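You operate a simulated robot arm through the tools that you are given. There is no shell and no other tool. Be economical: measure what you need, move in short steps, check, and stop when the job is done.

The job below is to be done with a simulated robot arm. You get a single attempt, and the scene is never put back.

TASK
Pull the pantry drawer open.

It is judged by the outcome, as a careful person would: the job done as asked, and still so three seconds after it is handed in. It fails if anything else is knocked over, pushed out of place, dropped, spilled or broken.

THE ROBOT
A 7-joint arm with a two-finger parallel gripper, fixed in place. Base frame: the origin is at the foot of the arm, x ahead of it, y to its left, z up. Readings come in cm, rad, newtons and seconds.
Its first joint turns from -1.152 to 1.152 rad. Payload 2.4 kg.
The tool frame sits at the grasp point between the pads (the TCP): z along the fingers, y along the line on which they close. The tips reach 3 cm beyond it. The gripper opens to 9.4 cm. The fingers are 2.8 cm wide and 1 cm thick; the gripper's body (5 by 9.6 cm) begins 5.5 cm behind the TCP.
Orientation is that of the tool frame in the base frame, as [roll, pitch, yaw] about the fixed x, y, z axes, in that order (R = Rz(yaw) Ry(pitch) Rx(roll)). With the fingers straight down and closing along the base's y, the tool's x points along the base's -x, its y along +y and its z along -z.

THE INTERFACE
- The arm moves only by the tool apply_moves. Its argument "plan" is a list of rows, each a list of 7 numbers: the shift along the tool's x, y, z in units of 50 mm (1.0 is 50 mm), then the turn, a rotation vector about the tool's x, y, z in units of 8 degrees (1.0 is 8 degrees), then the finger opening in cm, from 0 to 9.4. In form: [[tx, ty, tz, ax, ay, az, grip], ...]. A call has 1 to 10 rows; each row shifts and turns the commanded pose from where the row before left it, along the tool's axes as they then stand. A call with a number of a shift or a turn outside -1 to 1 is refused whole. A row lasts 0.2 s, in which the tool goes at most 5 cm and 0.15 rad; a call with a longer step from one row to the next is refused whole, and so is a gripper value outside its range. A pose out of reach is approached as far as the arm can. The call stops where the force on the tool passes 40 N (or 10 N more than at its start, if that is more) or the arm is blocked; 0.2 s more then pass. The fingers move at their own pace (about 15.3 cm/s each) and stop on an object; they squeeze with about 37 N. The grip force told is the motor's: it shows also when the fingers shut on nothing. Time passes only in rows, and 0.2 s behind the last, so rows that do not move let the fingers close. The reply holds the time, the measured pose of the TCP, the force on the tool along the base axes, the opening and the grip force, in the units named above and with some noise, and new pictures: "show" is both (left out), scene, wrist or none.
- Cameras (640 x 400 px; columns grow to the right, rows downward): "scene" is fixed at [3.62, 47.05, 144.4]; the picture's right is [-0.79, -0.61, 0.00], its down [-0.40, 0.52, -0.76] and it looks along [0.46, -0.60, -0.65] (base axes); focal length 337 px, centre (320, 200). "wrist" rides on the gripper at [-3.7, 0, -5.8] in the tool frame; the picture's right is [0.00, -1.00, 0.00], its down [0.97, 0.00, -0.24] and it looks along [0.24, 0.00, 0.97] (tool axes); focal length 218 px, centre (320, 200). There is no depth. A picture from a camera that has moved, and an enlarged one, comes with that camera's place and axes in the base frame and with its lens. The place of the scene camera against the robot may be out by one fixed shift of up to 1.2 cm in any direction.
- inspect(camera, box): a new picture of the part [left, top, right, bottom] of that camera's present view, enlarged. It takes no simulated time.
- sign_off(): hands the job in; it is judged then, once.

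Work in short steps. Places have to be worked out from the pictures, the camera data and where the tool is seen: move nearer, look again, correct. Check each grasp and each placing, and mend what went wrong. You have 90 turns and 170 pictures in all, those below and enlarged ones among them. Open the gripper and draw the arm clear of the work before you hand the job in, unless the task says otherwise; then end with one line.

The tools are called as a command line: name --pt "numbers of a row" for each row, then --argument value for the rest, lists and objects as JSON in quotes. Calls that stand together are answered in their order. apply_moves: Moves the arm, as the interface text tells. Its arguments: {"type":"object","properties":{"plan":{"type":"array"},"show":{"type":"string","enum":["both","scene","wrist","none"]}},"required":["plan"]} The other tools are called the same way: inspect (camera, box) takes an enlarged picture of a part of a camera's view; sign_off () hands the job in.

At the start:

```text
t: 0.0
tool_pos: [40.29, -8.51, 101.32]
ee_rot: [3.141, 0.0, 3.142]
wrist_force: [-0.2, -0.9, 0.0]
finger_gap: 9.4
grip_force: 0.0
```

scene: 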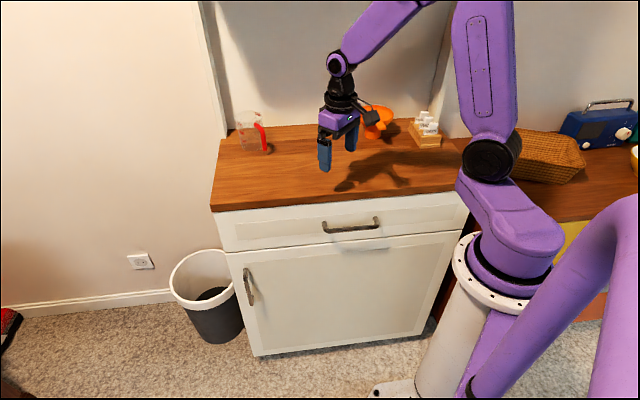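
wrist: 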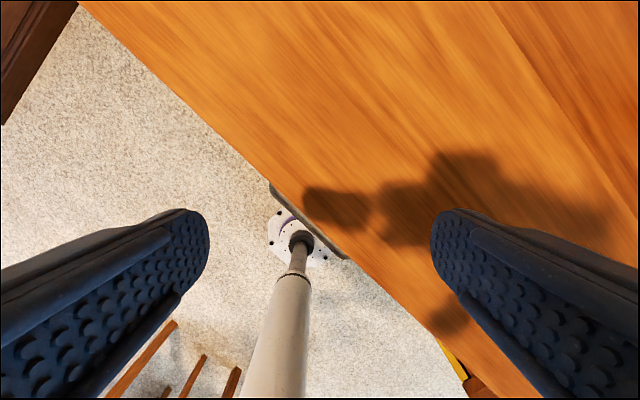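

The wrist view shows the handle just outside the counter edge. The two views together put it near (35, -7, 82), with the front facing about (-0.7, 0.7). I'll look closer before moving.

inspect --camera "scene" --box '[280, 170, 440, 270]'

inspect --camera "wrist" --box '[230, 150, 390, 290]'

```text
4.00 times, centred on (360, 220) of scene
camera zoom: at [3.62, 47.05, 144.4], right [-0.79, -0.61, 0.0], down [-0.4, 0.52, -0.76], along [0.46, -0.6, -0.65], focal length 1348 px, centre (160, 120)
```

zoom: 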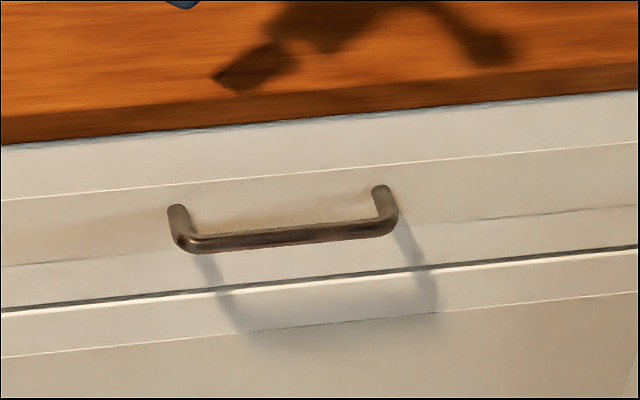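

```text
2.86 times, centred on (310, 220) of wrist
camera zoom: at [44.0, -8.41, 107.06], right [0.0, -1.0, 0.0], down [-0.97, 0.0, 0.24], along [-0.24, 0.0, -0.97], focal length 624 px, centre (349, 143)
```

zoom: 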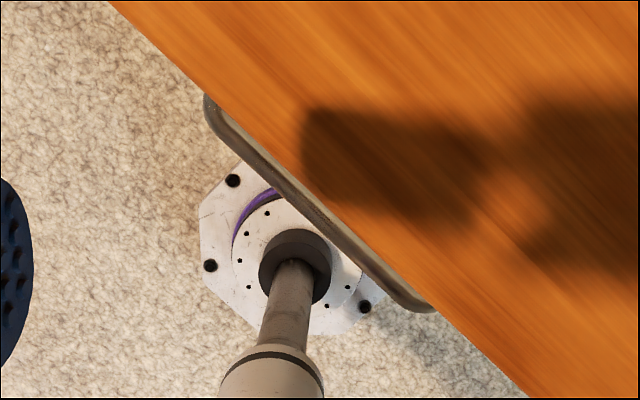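

Triangulation gives the handle bar centre at about (34.7, -7.4, 81.4). It lies along the 45° diagonal and stands about 3 cm off the face. I'll turn the tool 45° so it closes along the pull direction, tilt it 28° inward and narrow the fingers.

apply_moves --pt "0 0 0 0 0 -0.9375 3.2" --pt "0 0 0 0 0 -0.9375 3.2" --pt "0 0 0 0 0 -0.9375 3.2" --pt "0 0 0 0 0 -0.9375 3.2" --pt "0 0 0 0 0 -0.9375 3.2" --pt "0 0 0 0 0 -0.9375 3.2" --pt "0 0.3 -0.3 0.875 0 0 3.2" --pt "0 0.3 -0.3 0.875 0 0 3.2" --pt "0 0.3 0 0.875 0 0 3.2" --pt "0 0.3 0 0.875 0 0 3.2"

```text
t: 2.2
tool_pos: [35.86, -3.92, 103.16]
ee_rot: [-2.652, -0.001, -2.355]
wrist_force: [-0.9, -0.7, 0.2]
finger_gap: 3.21
grip_force: 0.0
camera wrist: at [36.63, 0.58, 108.24], right [0.63, -0.62, 0.47], down [-0.76, -0.61, 0.21], along [0.15, -0.49, -0.86], focal length 218 px, centre (320, 200)
```

scene: 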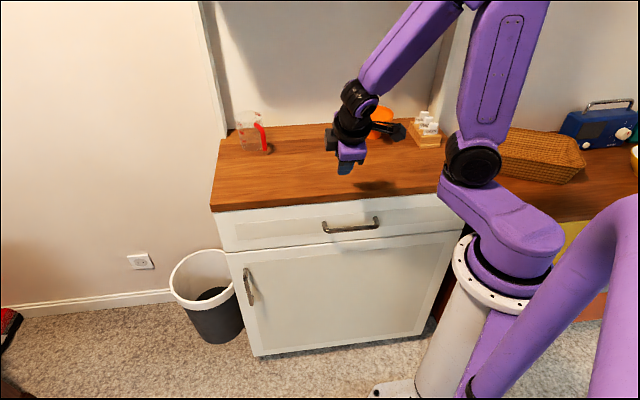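
wrist: 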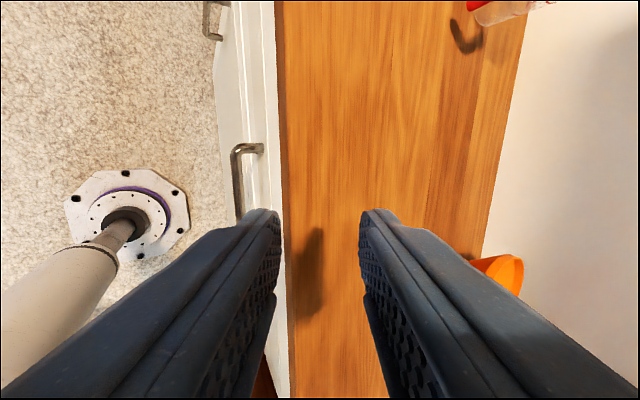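

The view confirms the handle. I'll move outward, then down to about 9–10 cm short of the bar along the tool axis.

apply_moves --pt "0.33 0.6 0 0 0 0 3.2" --pt "0.33 0.6 0 0 0 0 3.2" --pt "0 0.56 0 0 0 0 3.2" --pt "0 0 0.7 0 0 0 3.2" --pt "0 0 0.7 0 0 0 3.2" --pt "0 0 0.6 0 0 0 3.2"

```text
t: 3.6
tool_pos: [31.57, -4.36, 90.43]
ee_rot: [-2.653, 0.0, -2.358]
wrist_force: [1.3, -0.5, 0.4]
finger_gap: 3.19
grip_force: 0.2
camera wrist: at [32.19, 0.15, 95.52], right [0.62, -0.63, 0.47], down [-0.77, -0.61, 0.21], along [0.15, -0.49, -0.86], focal length 218 px, centre (320, 200)
```

scene: 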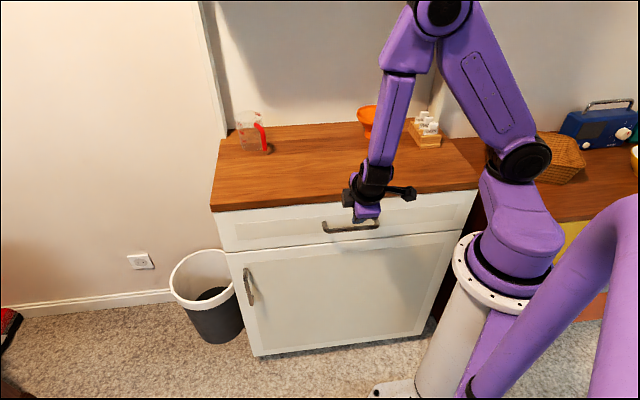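
wrist: 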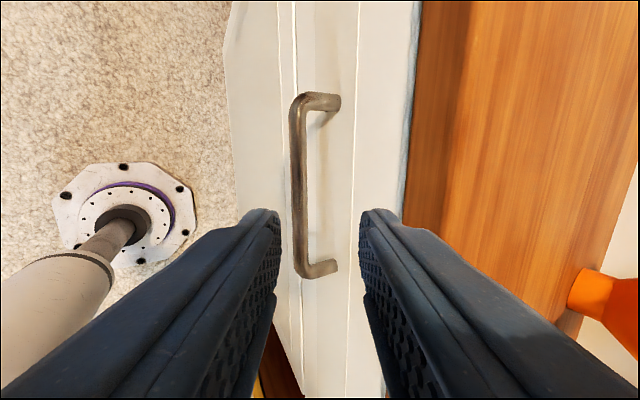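

The bar is at tool-frame (-0.8, +1.5, 9.6). I'll centre on it and advance part way.

apply_moves --pt "-0.17 0.3 0 0 0 0 3.2" --pt "0 0 0.4 0 0 0 3.2" --pt "0 0 0.4 0 0 0 3.2"

```text
t: 4.4
tool_pos: [32.4, -4.28, 85.97]
ee_rot: [-2.653, -0.001, -2.355]
wrist_force: [-0.1, 0.5, 0.4]
finger_gap: 3.22
grip_force: 0.2
camera wrist: at [33.04, 0.37, 91.1], right [0.62, -0.62, 0.47], down [-0.77, -0.61, 0.21], along [0.15, -0.49, -0.86], focal length 218 px, centre (320, 200)
```

scene: 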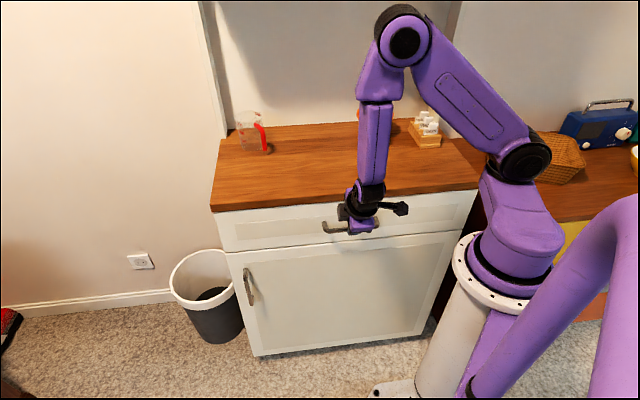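
wrist: 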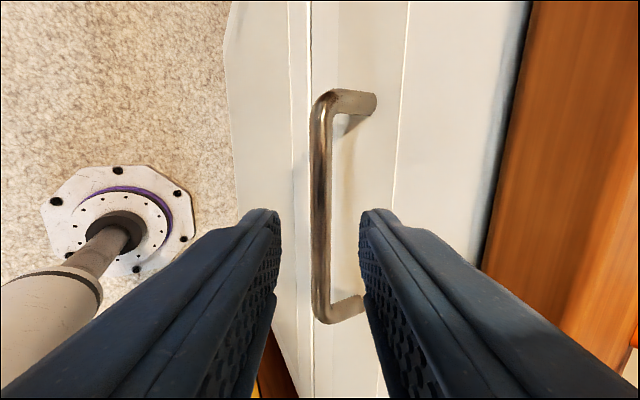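

The bar is centred and about 6 cm ahead of the TCP. I'll advance 4.5 cm, then close.

apply_moves --pt "-0.08 0 0.3 0 0 0 3.2" --pt "0 0 0.3 0 0 0 3.2" --pt "0 0 0.3 0 0 0 3.2"

```text
t: 5.2
tool_pos: [34.38, -5.41, 81.9]
ee_rot: [-2.652, 0.0, -2.357]
wrist_force: [-0.9, -0.5, -0.8]
finger_gap: 3.2
grip_force: 0.1
camera wrist: at [35.04, -0.8, 87.07], right [0.62, -0.62, 0.47], down [-0.77, -0.61, 0.21], along [0.15, -0.49, -0.86], focal length 218 px, centre (320, 200)
```

scene: 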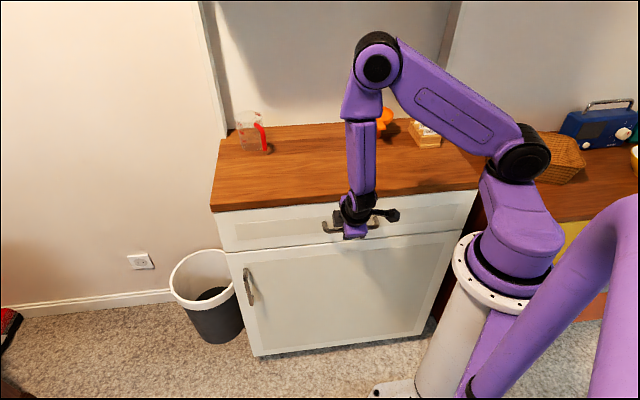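
wrist: 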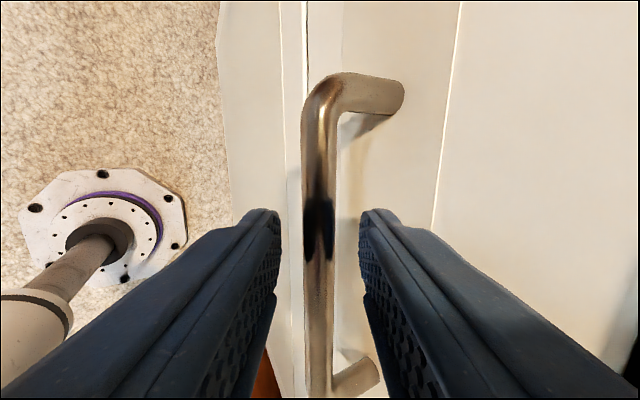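

The bar lies between the fingers with no contact force. Closing now.

apply_moves --pt "0 0 0 0 0 0 0" --pt "0 0 0 0 0 0 0" --show "wrist"

```text
t: 5.8
tool_pos: [34.26, -5.33, 82.09]
ee_rot: [-2.654, 0.0, -2.354]
wrist_force: [1.0, -1.2, -3.1]
finger_gap: 1.28
grip_force: 45.3
camera wrist: at [35.03, -0.79, 87.07], right [0.63, -0.62, 0.47], down [-0.76, -0.61, 0.21], along [0.15, -0.49, -0.86], focal length 218 px, centre (320, 200)
```

wrist: 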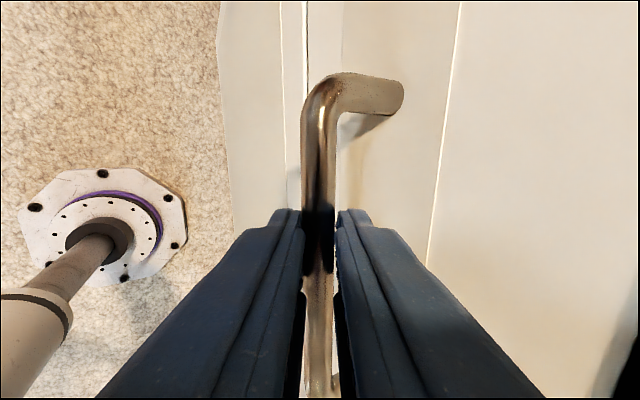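

Gripped (1.28 cm gap, 45 N). I'll pull gently along the face normal.

apply_moves --pt "0 0.09 -0.047 0 0 0 0" --pt "0 0.177 -0.094 0 0 0 0" --pt "0 0.177 -0.094 0 0 0 0" --pt "0 0.177 -0.094 0 0 0 0"

```text
t: 6.8
tool_pos: [31.82, -2.82, 81.82]
ee_rot: [-2.655, -0.001, -2.356]
wrist_force: [0.8, 0.2, -2.7]
finger_gap: 1.28
grip_force: 44.5
camera wrist: at [32.48, 1.76, 87.08], right [0.63, -0.62, 0.47], down [-0.77, -0.61, 0.21], along [0.15, -0.49, -0.86], focal length 218 px, centre (320, 200)
```

scene: 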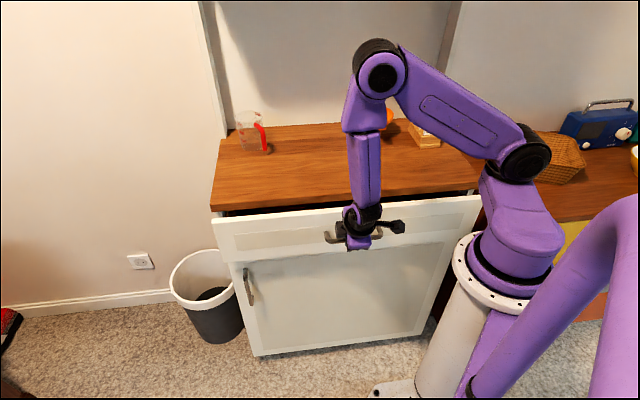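
wrist: 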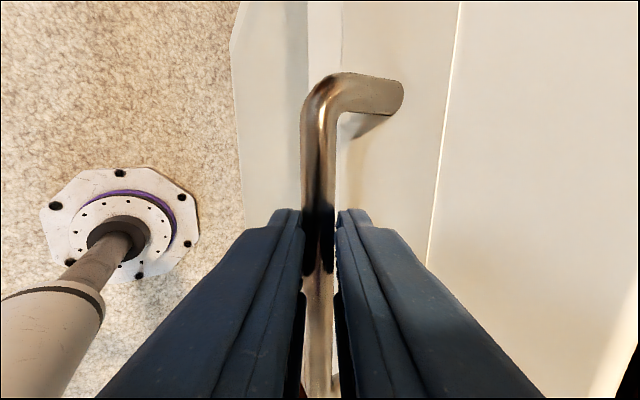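

The drawer is sliding freely, about 3.5 cm so far. I'll keep pulling.

apply_moves --pt "0 0.2 -0.106 0 0 0 0" --pt "0 0.22 -0.117 0 0 0 0" --pt "0 0.22 -0.117 0 0 0 0" --pt "0 0.22 -0.117 0 0 0 0" --pt "0 0.22 -0.117 0 0 0 0" --pt "0 0.22 -0.117 0 0 0 0"

```text
t: 7.8
tool_pos: [28.5, 0.36, 81.92]
ee_rot: [-2.658, -0.003, -2.354]
wrist_force: [-0.1, 1.1, -2.8]
finger_gap: 1.26
grip_force: 44.7
stopped in row 4: the force on the tool passed its limit (the readings are from after the stop); the commanded pose is now the measured one
camera wrist: at [29.24, 5.0, 87.11], right [0.63, -0.62, 0.47], down [-0.76, -0.61, 0.22], along [0.15, -0.49, -0.86], focal length 218 px, centre (320, 200)
```

scene: 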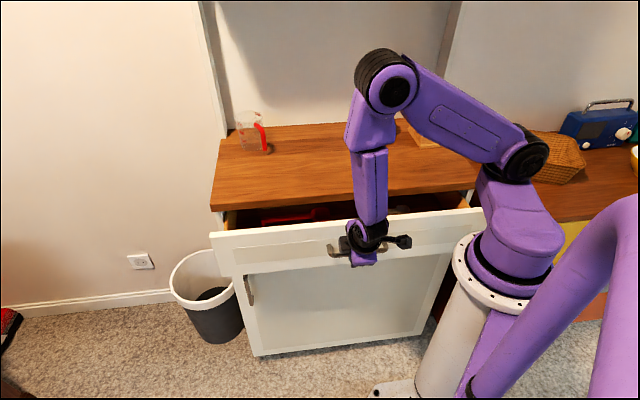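
wrist: 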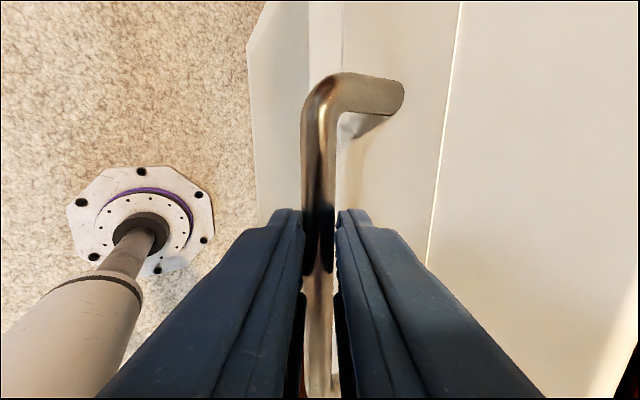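

It stopped at about 8.1 cm open after a force spike. I need to see whether this is the end of travel, a jam or contact with the arm.

inspect --camera "scene" --box '[200, 170, 360, 270]'

inspect --camera "scene" --box '[360, 170, 520, 270]'

```text
4.00 times, centred on (280, 220) of scene
camera zoom: at [3.62, 47.06, 144.4], right [-0.79, -0.61, 0.0], down [-0.4, 0.52, -0.76], along [0.46, -0.6, -0.65], focal length 1348 px, centre (480, 120)
```

zoom: 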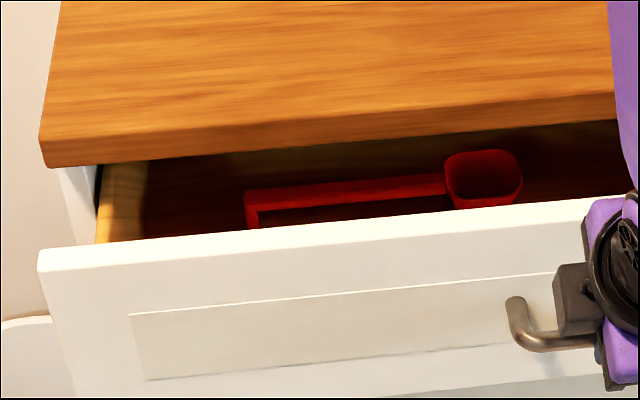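

```text
4.00 times, centred on (440, 220) of scene
camera zoom: at [3.62, 47.06, 144.4], right [-0.79, -0.61, 0.0], down [-0.4, 0.52, -0.76], along [0.46, -0.6, -0.65], focal length 1348 px, centre (-160, 120)
```

zoom: 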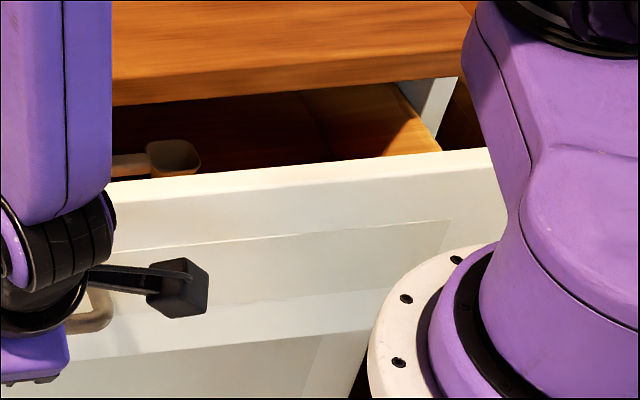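

The arm is clear of the drawer. Something red inside sits near the counter's edge, so it may be catching. I'll try one slow extra pull to feel whether it gives.

apply_moves --pt "0 0.035 -0.019 0 0 0 0" --pt "0 0.035 -0.019 0 0 0 0" --pt "0 0.035 -0.019 0 0 0 0" --pt "0 0.035 -0.019 0 0 0 0" --show "scene"

```text
t: 8.8
tool_pos: [27.86, 1.0, 81.98]
ee_rot: [-2.659, -0.001, -2.354]
wrist_force: [4.5, 2.6, 0.6]
finger_gap: 1.27
grip_force: 44.9
```

scene: 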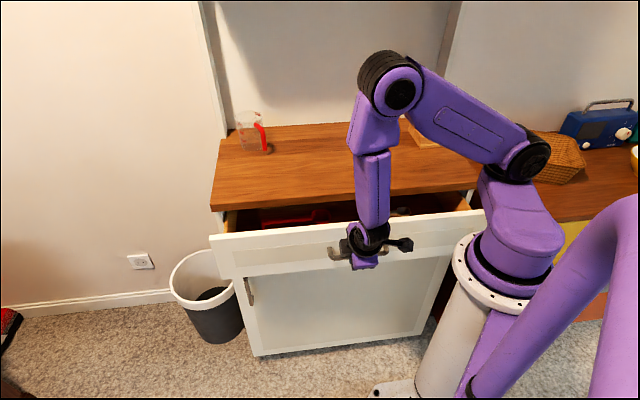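

It moved another 0.9 cm with low force, so the spike was probably dynamic. I'll continue slowly.

apply_moves --pt "0 0.05 -0.027 0 0 0 0" --pt "0 0.07 -0.037 0 0 0 0" --pt "0 0.07 -0.037 0 0 0 0" --pt "0 0.07 -0.037 0 0 0 0" --pt "0 0.07 -0.037 0 0 0 0" --pt "0 0.05 -0.027 0 0 0 0"

```text
t: 10.2
tool_pos: [26.44, 2.49, 81.96]
ee_rot: [-2.658, -0.004, -2.356]
wrist_force: [6.3, 5.1, -7.1]
finger_gap: 1.24
grip_force: 45.0
camera wrist: at [27.12, 7.12, 87.11], right [0.63, -0.62, 0.47], down [-0.76, -0.61, 0.21], along [0.15, -0.49, -0.86], focal length 218 px, centre (320, 200)
```

scene: 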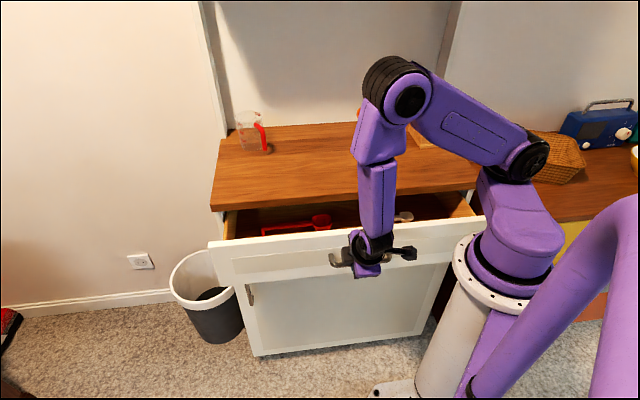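
wrist: 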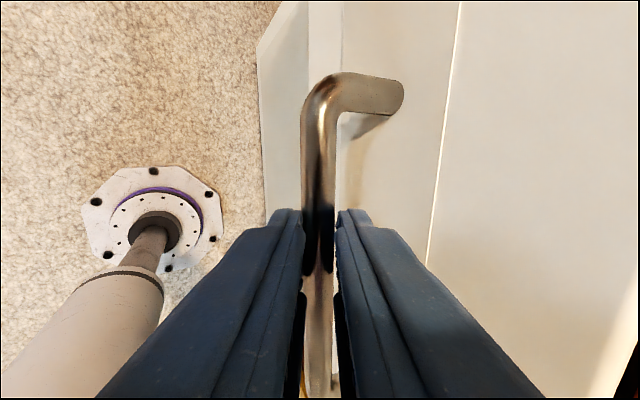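

About 11 cm open and moving smoothly. Continuing.

apply_moves --pt "0 0.05 -0.027 0 0 0 0" --pt "0 0.08 -0.042 0 0 0 0" --pt "0 0.08 -0.042 0 0 0 0" --pt "0 0.08 -0.042 0 0 0 0" --pt "0 0.08 -0.042 0 0 0 0" --pt "0 0.08 -0.042 0 0 0 0" --pt "0 0.08 -0.042 0 0 0 0" --pt "0 0.05 -0.027 0 0 0 0"

```text
t: 12.0
tool_pos: [24.13, 4.86, 82.12]
ee_rot: [-2.656, -0.002, -2.357]
wrist_force: [2.3, 1.2, -12.5]
finger_gap: 1.27
grip_force: 45.4
camera wrist: at [24.84, 9.41, 87.12], right [0.63, -0.62, 0.47], down [-0.77, -0.61, 0.22], along [0.15, -0.49, -0.86], focal length 218 px, centre (320, 200)
```

scene: 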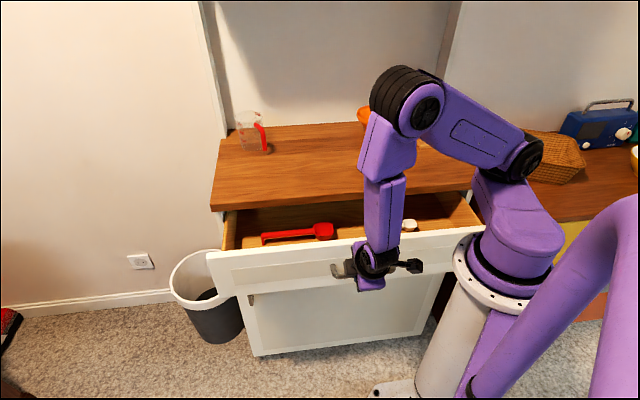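
wrist: 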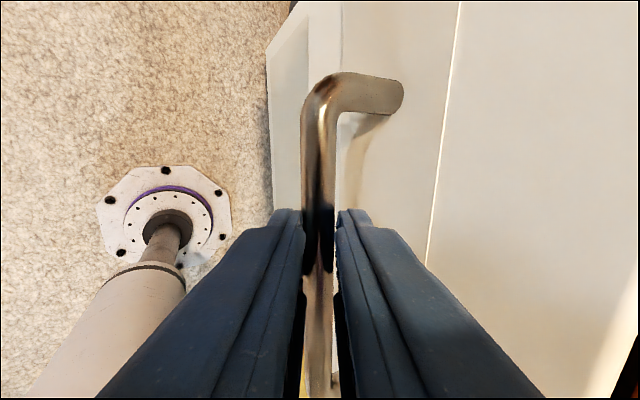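

About 14.4 cm open. I'll pull a few more centimetres, staying clear of the pedestal.

apply_moves --pt "0 0.05 -0.027 0 0 0 0" --pt "0 0.08 -0.042 0 0 0 0" --pt "0 0.08 -0.042 0 0 0 0" --pt "0 0.08 -0.042 0 0 0 0" --pt "0 0.08 -0.042 0 0 0 0" --pt "0 0.08 -0.042 0 0 0 0" --pt "0 0.05 -0.027 0 0 0 0"

```text
t: 13.6
tool_pos: [22.05, 6.81, 82.07]
ee_rot: [-2.655, -0.003, -2.357]
wrist_force: [-7.6, -8.3, -13.0]
finger_gap: 1.27
grip_force: 45.1
camera wrist: at [22.85, 11.4, 87.14], right [0.63, -0.62, 0.47], down [-0.77, -0.61, 0.22], along [0.15, -0.49, -0.86], focal length 218 px, centre (320, 200)
```

scene: 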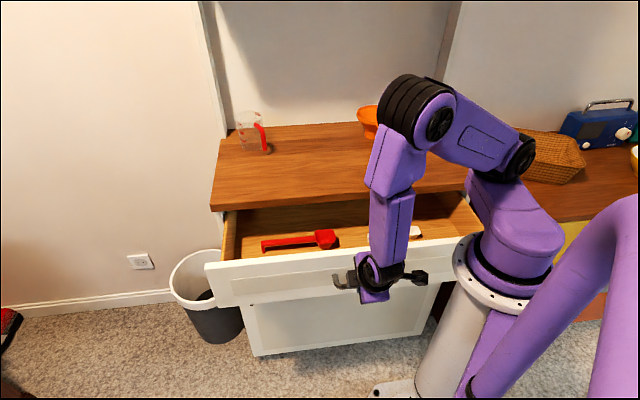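
wrist: 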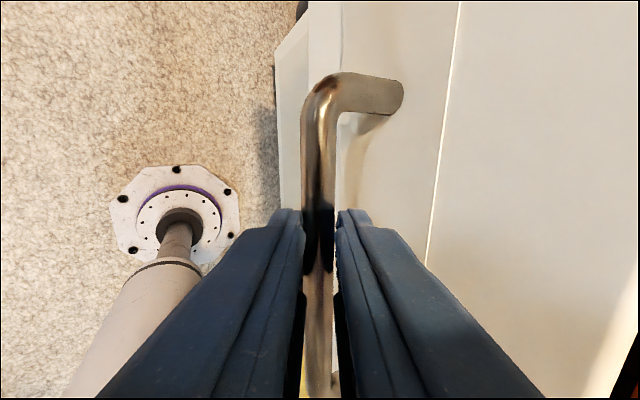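

17 cm open, still clear. I'll pull a little further while the forces stay modest.

apply_moves --pt "0 0.05 -0.027 0 0 0 0" --pt "0 0.07 -0.037 0 0 0 0" --pt "0 0.07 -0.037 0 0 0 0" --pt "0 0.07 -0.037 0 0 0 0" --pt "0 0.07 -0.037 0 0 0 0" --pt "0 0.07 -0.037 0 0 0 0" --pt "0 0.05 -0.027 0 0 0 0"

inspect --camera "scene" --box '[360, 190, 520, 290]'

```text
t: 15.2
tool_pos: [20.15, 8.52, 82.13]
ee_rot: [-2.664, -0.002, -2.352]
wrist_force: [1.6, 3.5, -24.1]
finger_gap: 1.27
grip_force: 44.8
camera wrist: at [20.99, 13.23, 87.17], right [0.63, -0.63, 0.46], down [-0.76, -0.61, 0.22], along [0.15, -0.49, -0.86], focal length 218 px, centre (320, 200)
```

scene: 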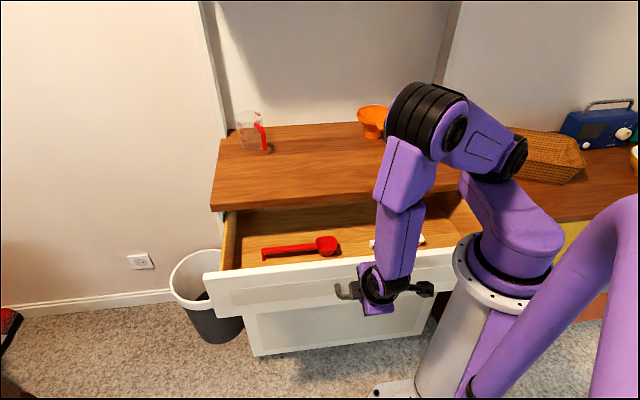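
wrist: 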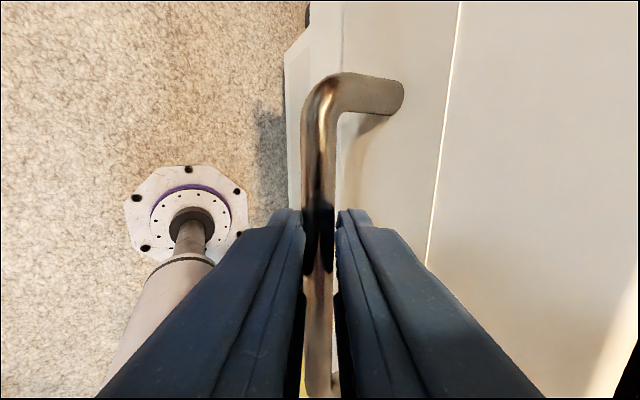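

```text
4.00 times, centred on (440, 240) of scene
camera zoom: at [3.64, 47.06, 144.39], right [-0.79, -0.61, 0.0], down [-0.4, 0.52, -0.76], along [0.46, -0.6, -0.65], focal length 1348 px, centre (-160, 40)
```

zoom: 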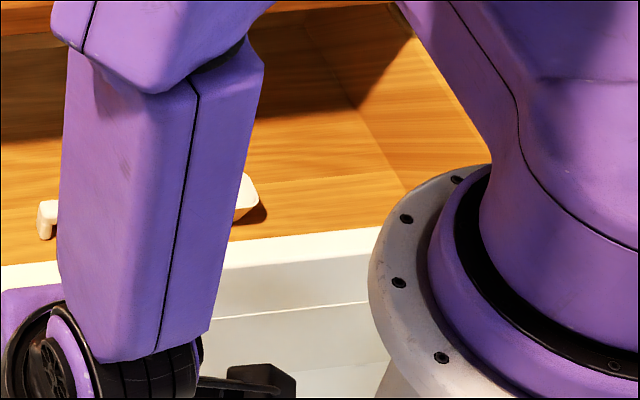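

It is about 20 cm open with the contents visible. The vertical force is rising near the arm's reach limit, so I'll stop pulling and release.

apply_moves --pt "0 0 0 0 0 0 3.6" --pt "0 0 0 0 0 0 3.6"

```text
t: 15.8
tool_pos: [20.32, 8.37, 82.14]
ee_rot: [-2.658, -0.002, -2.355]
wrist_force: [0.8, 0.1, 0.9]
finger_gap: 3.58
grip_force: 0.0
camera wrist: at [21.04, 13.07, 87.26], right [0.63, -0.63, 0.47], down [-0.77, -0.61, 0.21], along [0.15, -0.49, -0.86], focal length 218 px, centre (320, 200)
```

scene: 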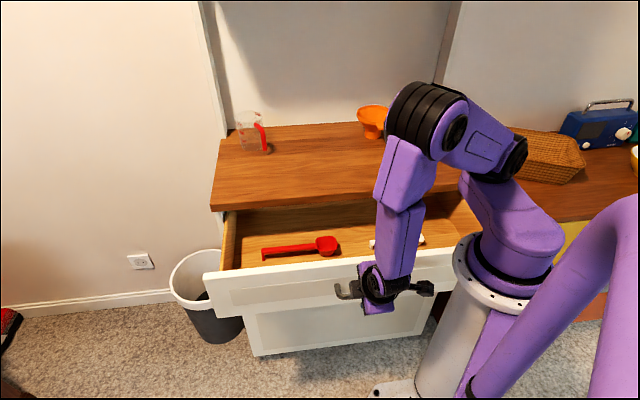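
wrist: 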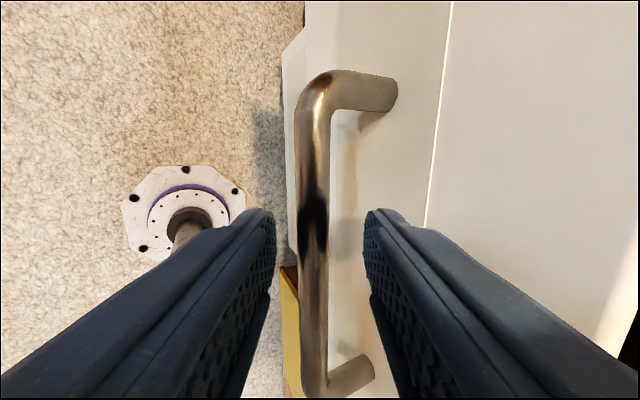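

The bar is free between the fingers and the drawer stays put. I'll back straight out along the tool axis.

apply_moves --pt "0 0 -0.25 0 0 0 3.6" --pt "0 0 -0.3 0 0 0 3.6" --pt "0 0 -0.3 0 0 0 3.6" --pt "0 0 -0.3 0 0 0 3.6"

```text
t: 16.8
tool_pos: [18.33, 10.5, 87.18]
ee_rot: [-2.657, -0.003, -2.357]
wrist_force: [-0.4, 0.4, -0.8]
finger_gap: 3.6
grip_force: 0.1
camera wrist: at [19.13, 15.1, 92.26], right [0.63, -0.62, 0.47], down [-0.76, -0.61, 0.22], along [0.15, -0.49, -0.86], focal length 218 px, centre (320, 200)
```

scene: 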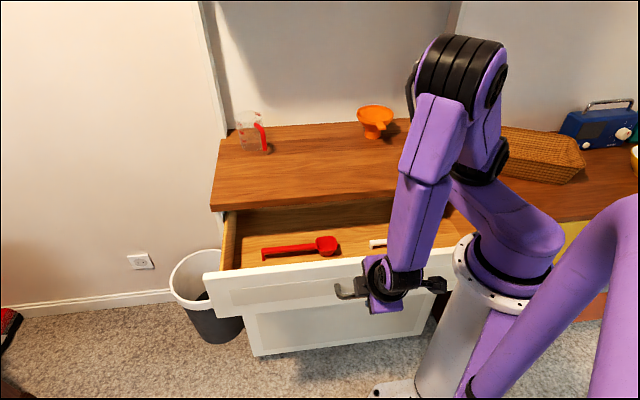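
wrist: 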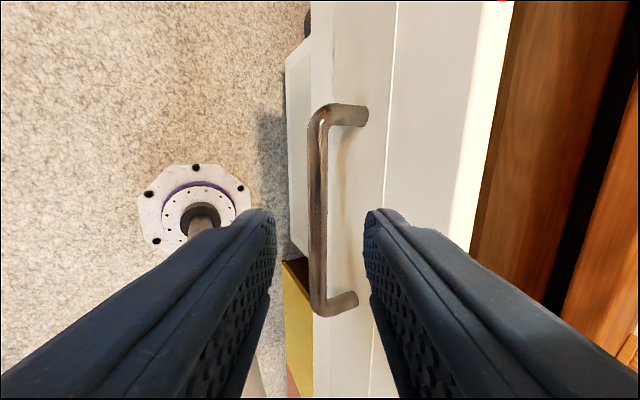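

Fingers are clear of the handle. I'll raise the arm straight up and open the gripper.

apply_moves --pt "0 -0.15 -0.28 0 0 0 3.6" --pt "0 -0.15 -0.28 0 0 0 3.6" --pt "0 -0.15 -0.28 0 0 0 3.6" --pt "0 -0.15 -0.28 0 0 0 3.6" --pt "0 -0.15 -0.28 0 0 0 8" --pt "0 0 0 0 0 0 9.4" --pt "0 0 0 0 0 0 9.4"

```text
t: 18.4
tool_pos: [18.46, 10.36, 95.22]
ee_rot: [-2.657, -0.003, -2.358]
wrist_force: [-0.5, 0.0, 0.4]
finger_gap: 9.4
grip_force: 0.1
camera wrist: at [19.21, 14.98, 100.36], right [0.63, -0.62, 0.47], down [-0.76, -0.61, 0.22], along [0.15, -0.49, -0.86], focal length 218 px, centre (320, 200)
```

scene: 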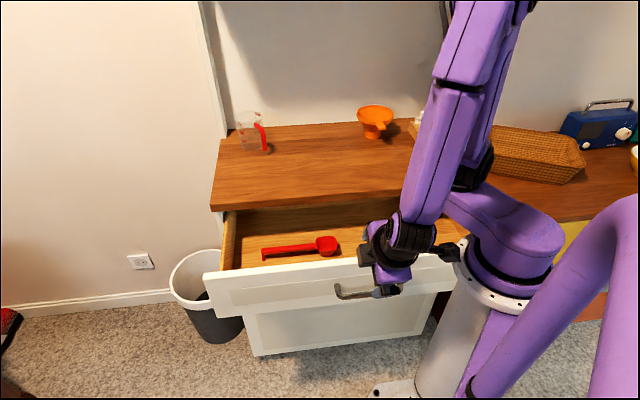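
wrist: 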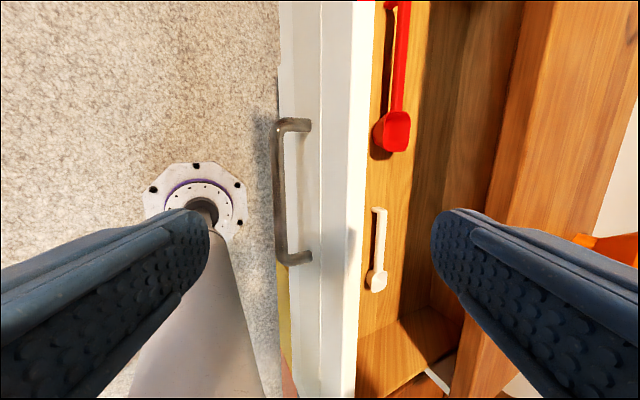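

The drawer stands about 20 cm open, the items around it are undisturbed, and the open gripper is clear above it. Handing in.

sign_off

```text
The job is handed in.
```

The pantry drawer is pulled open about 20 cm, though not to the end of its travel; nothing else was knocked or moved, and the arm is clear.
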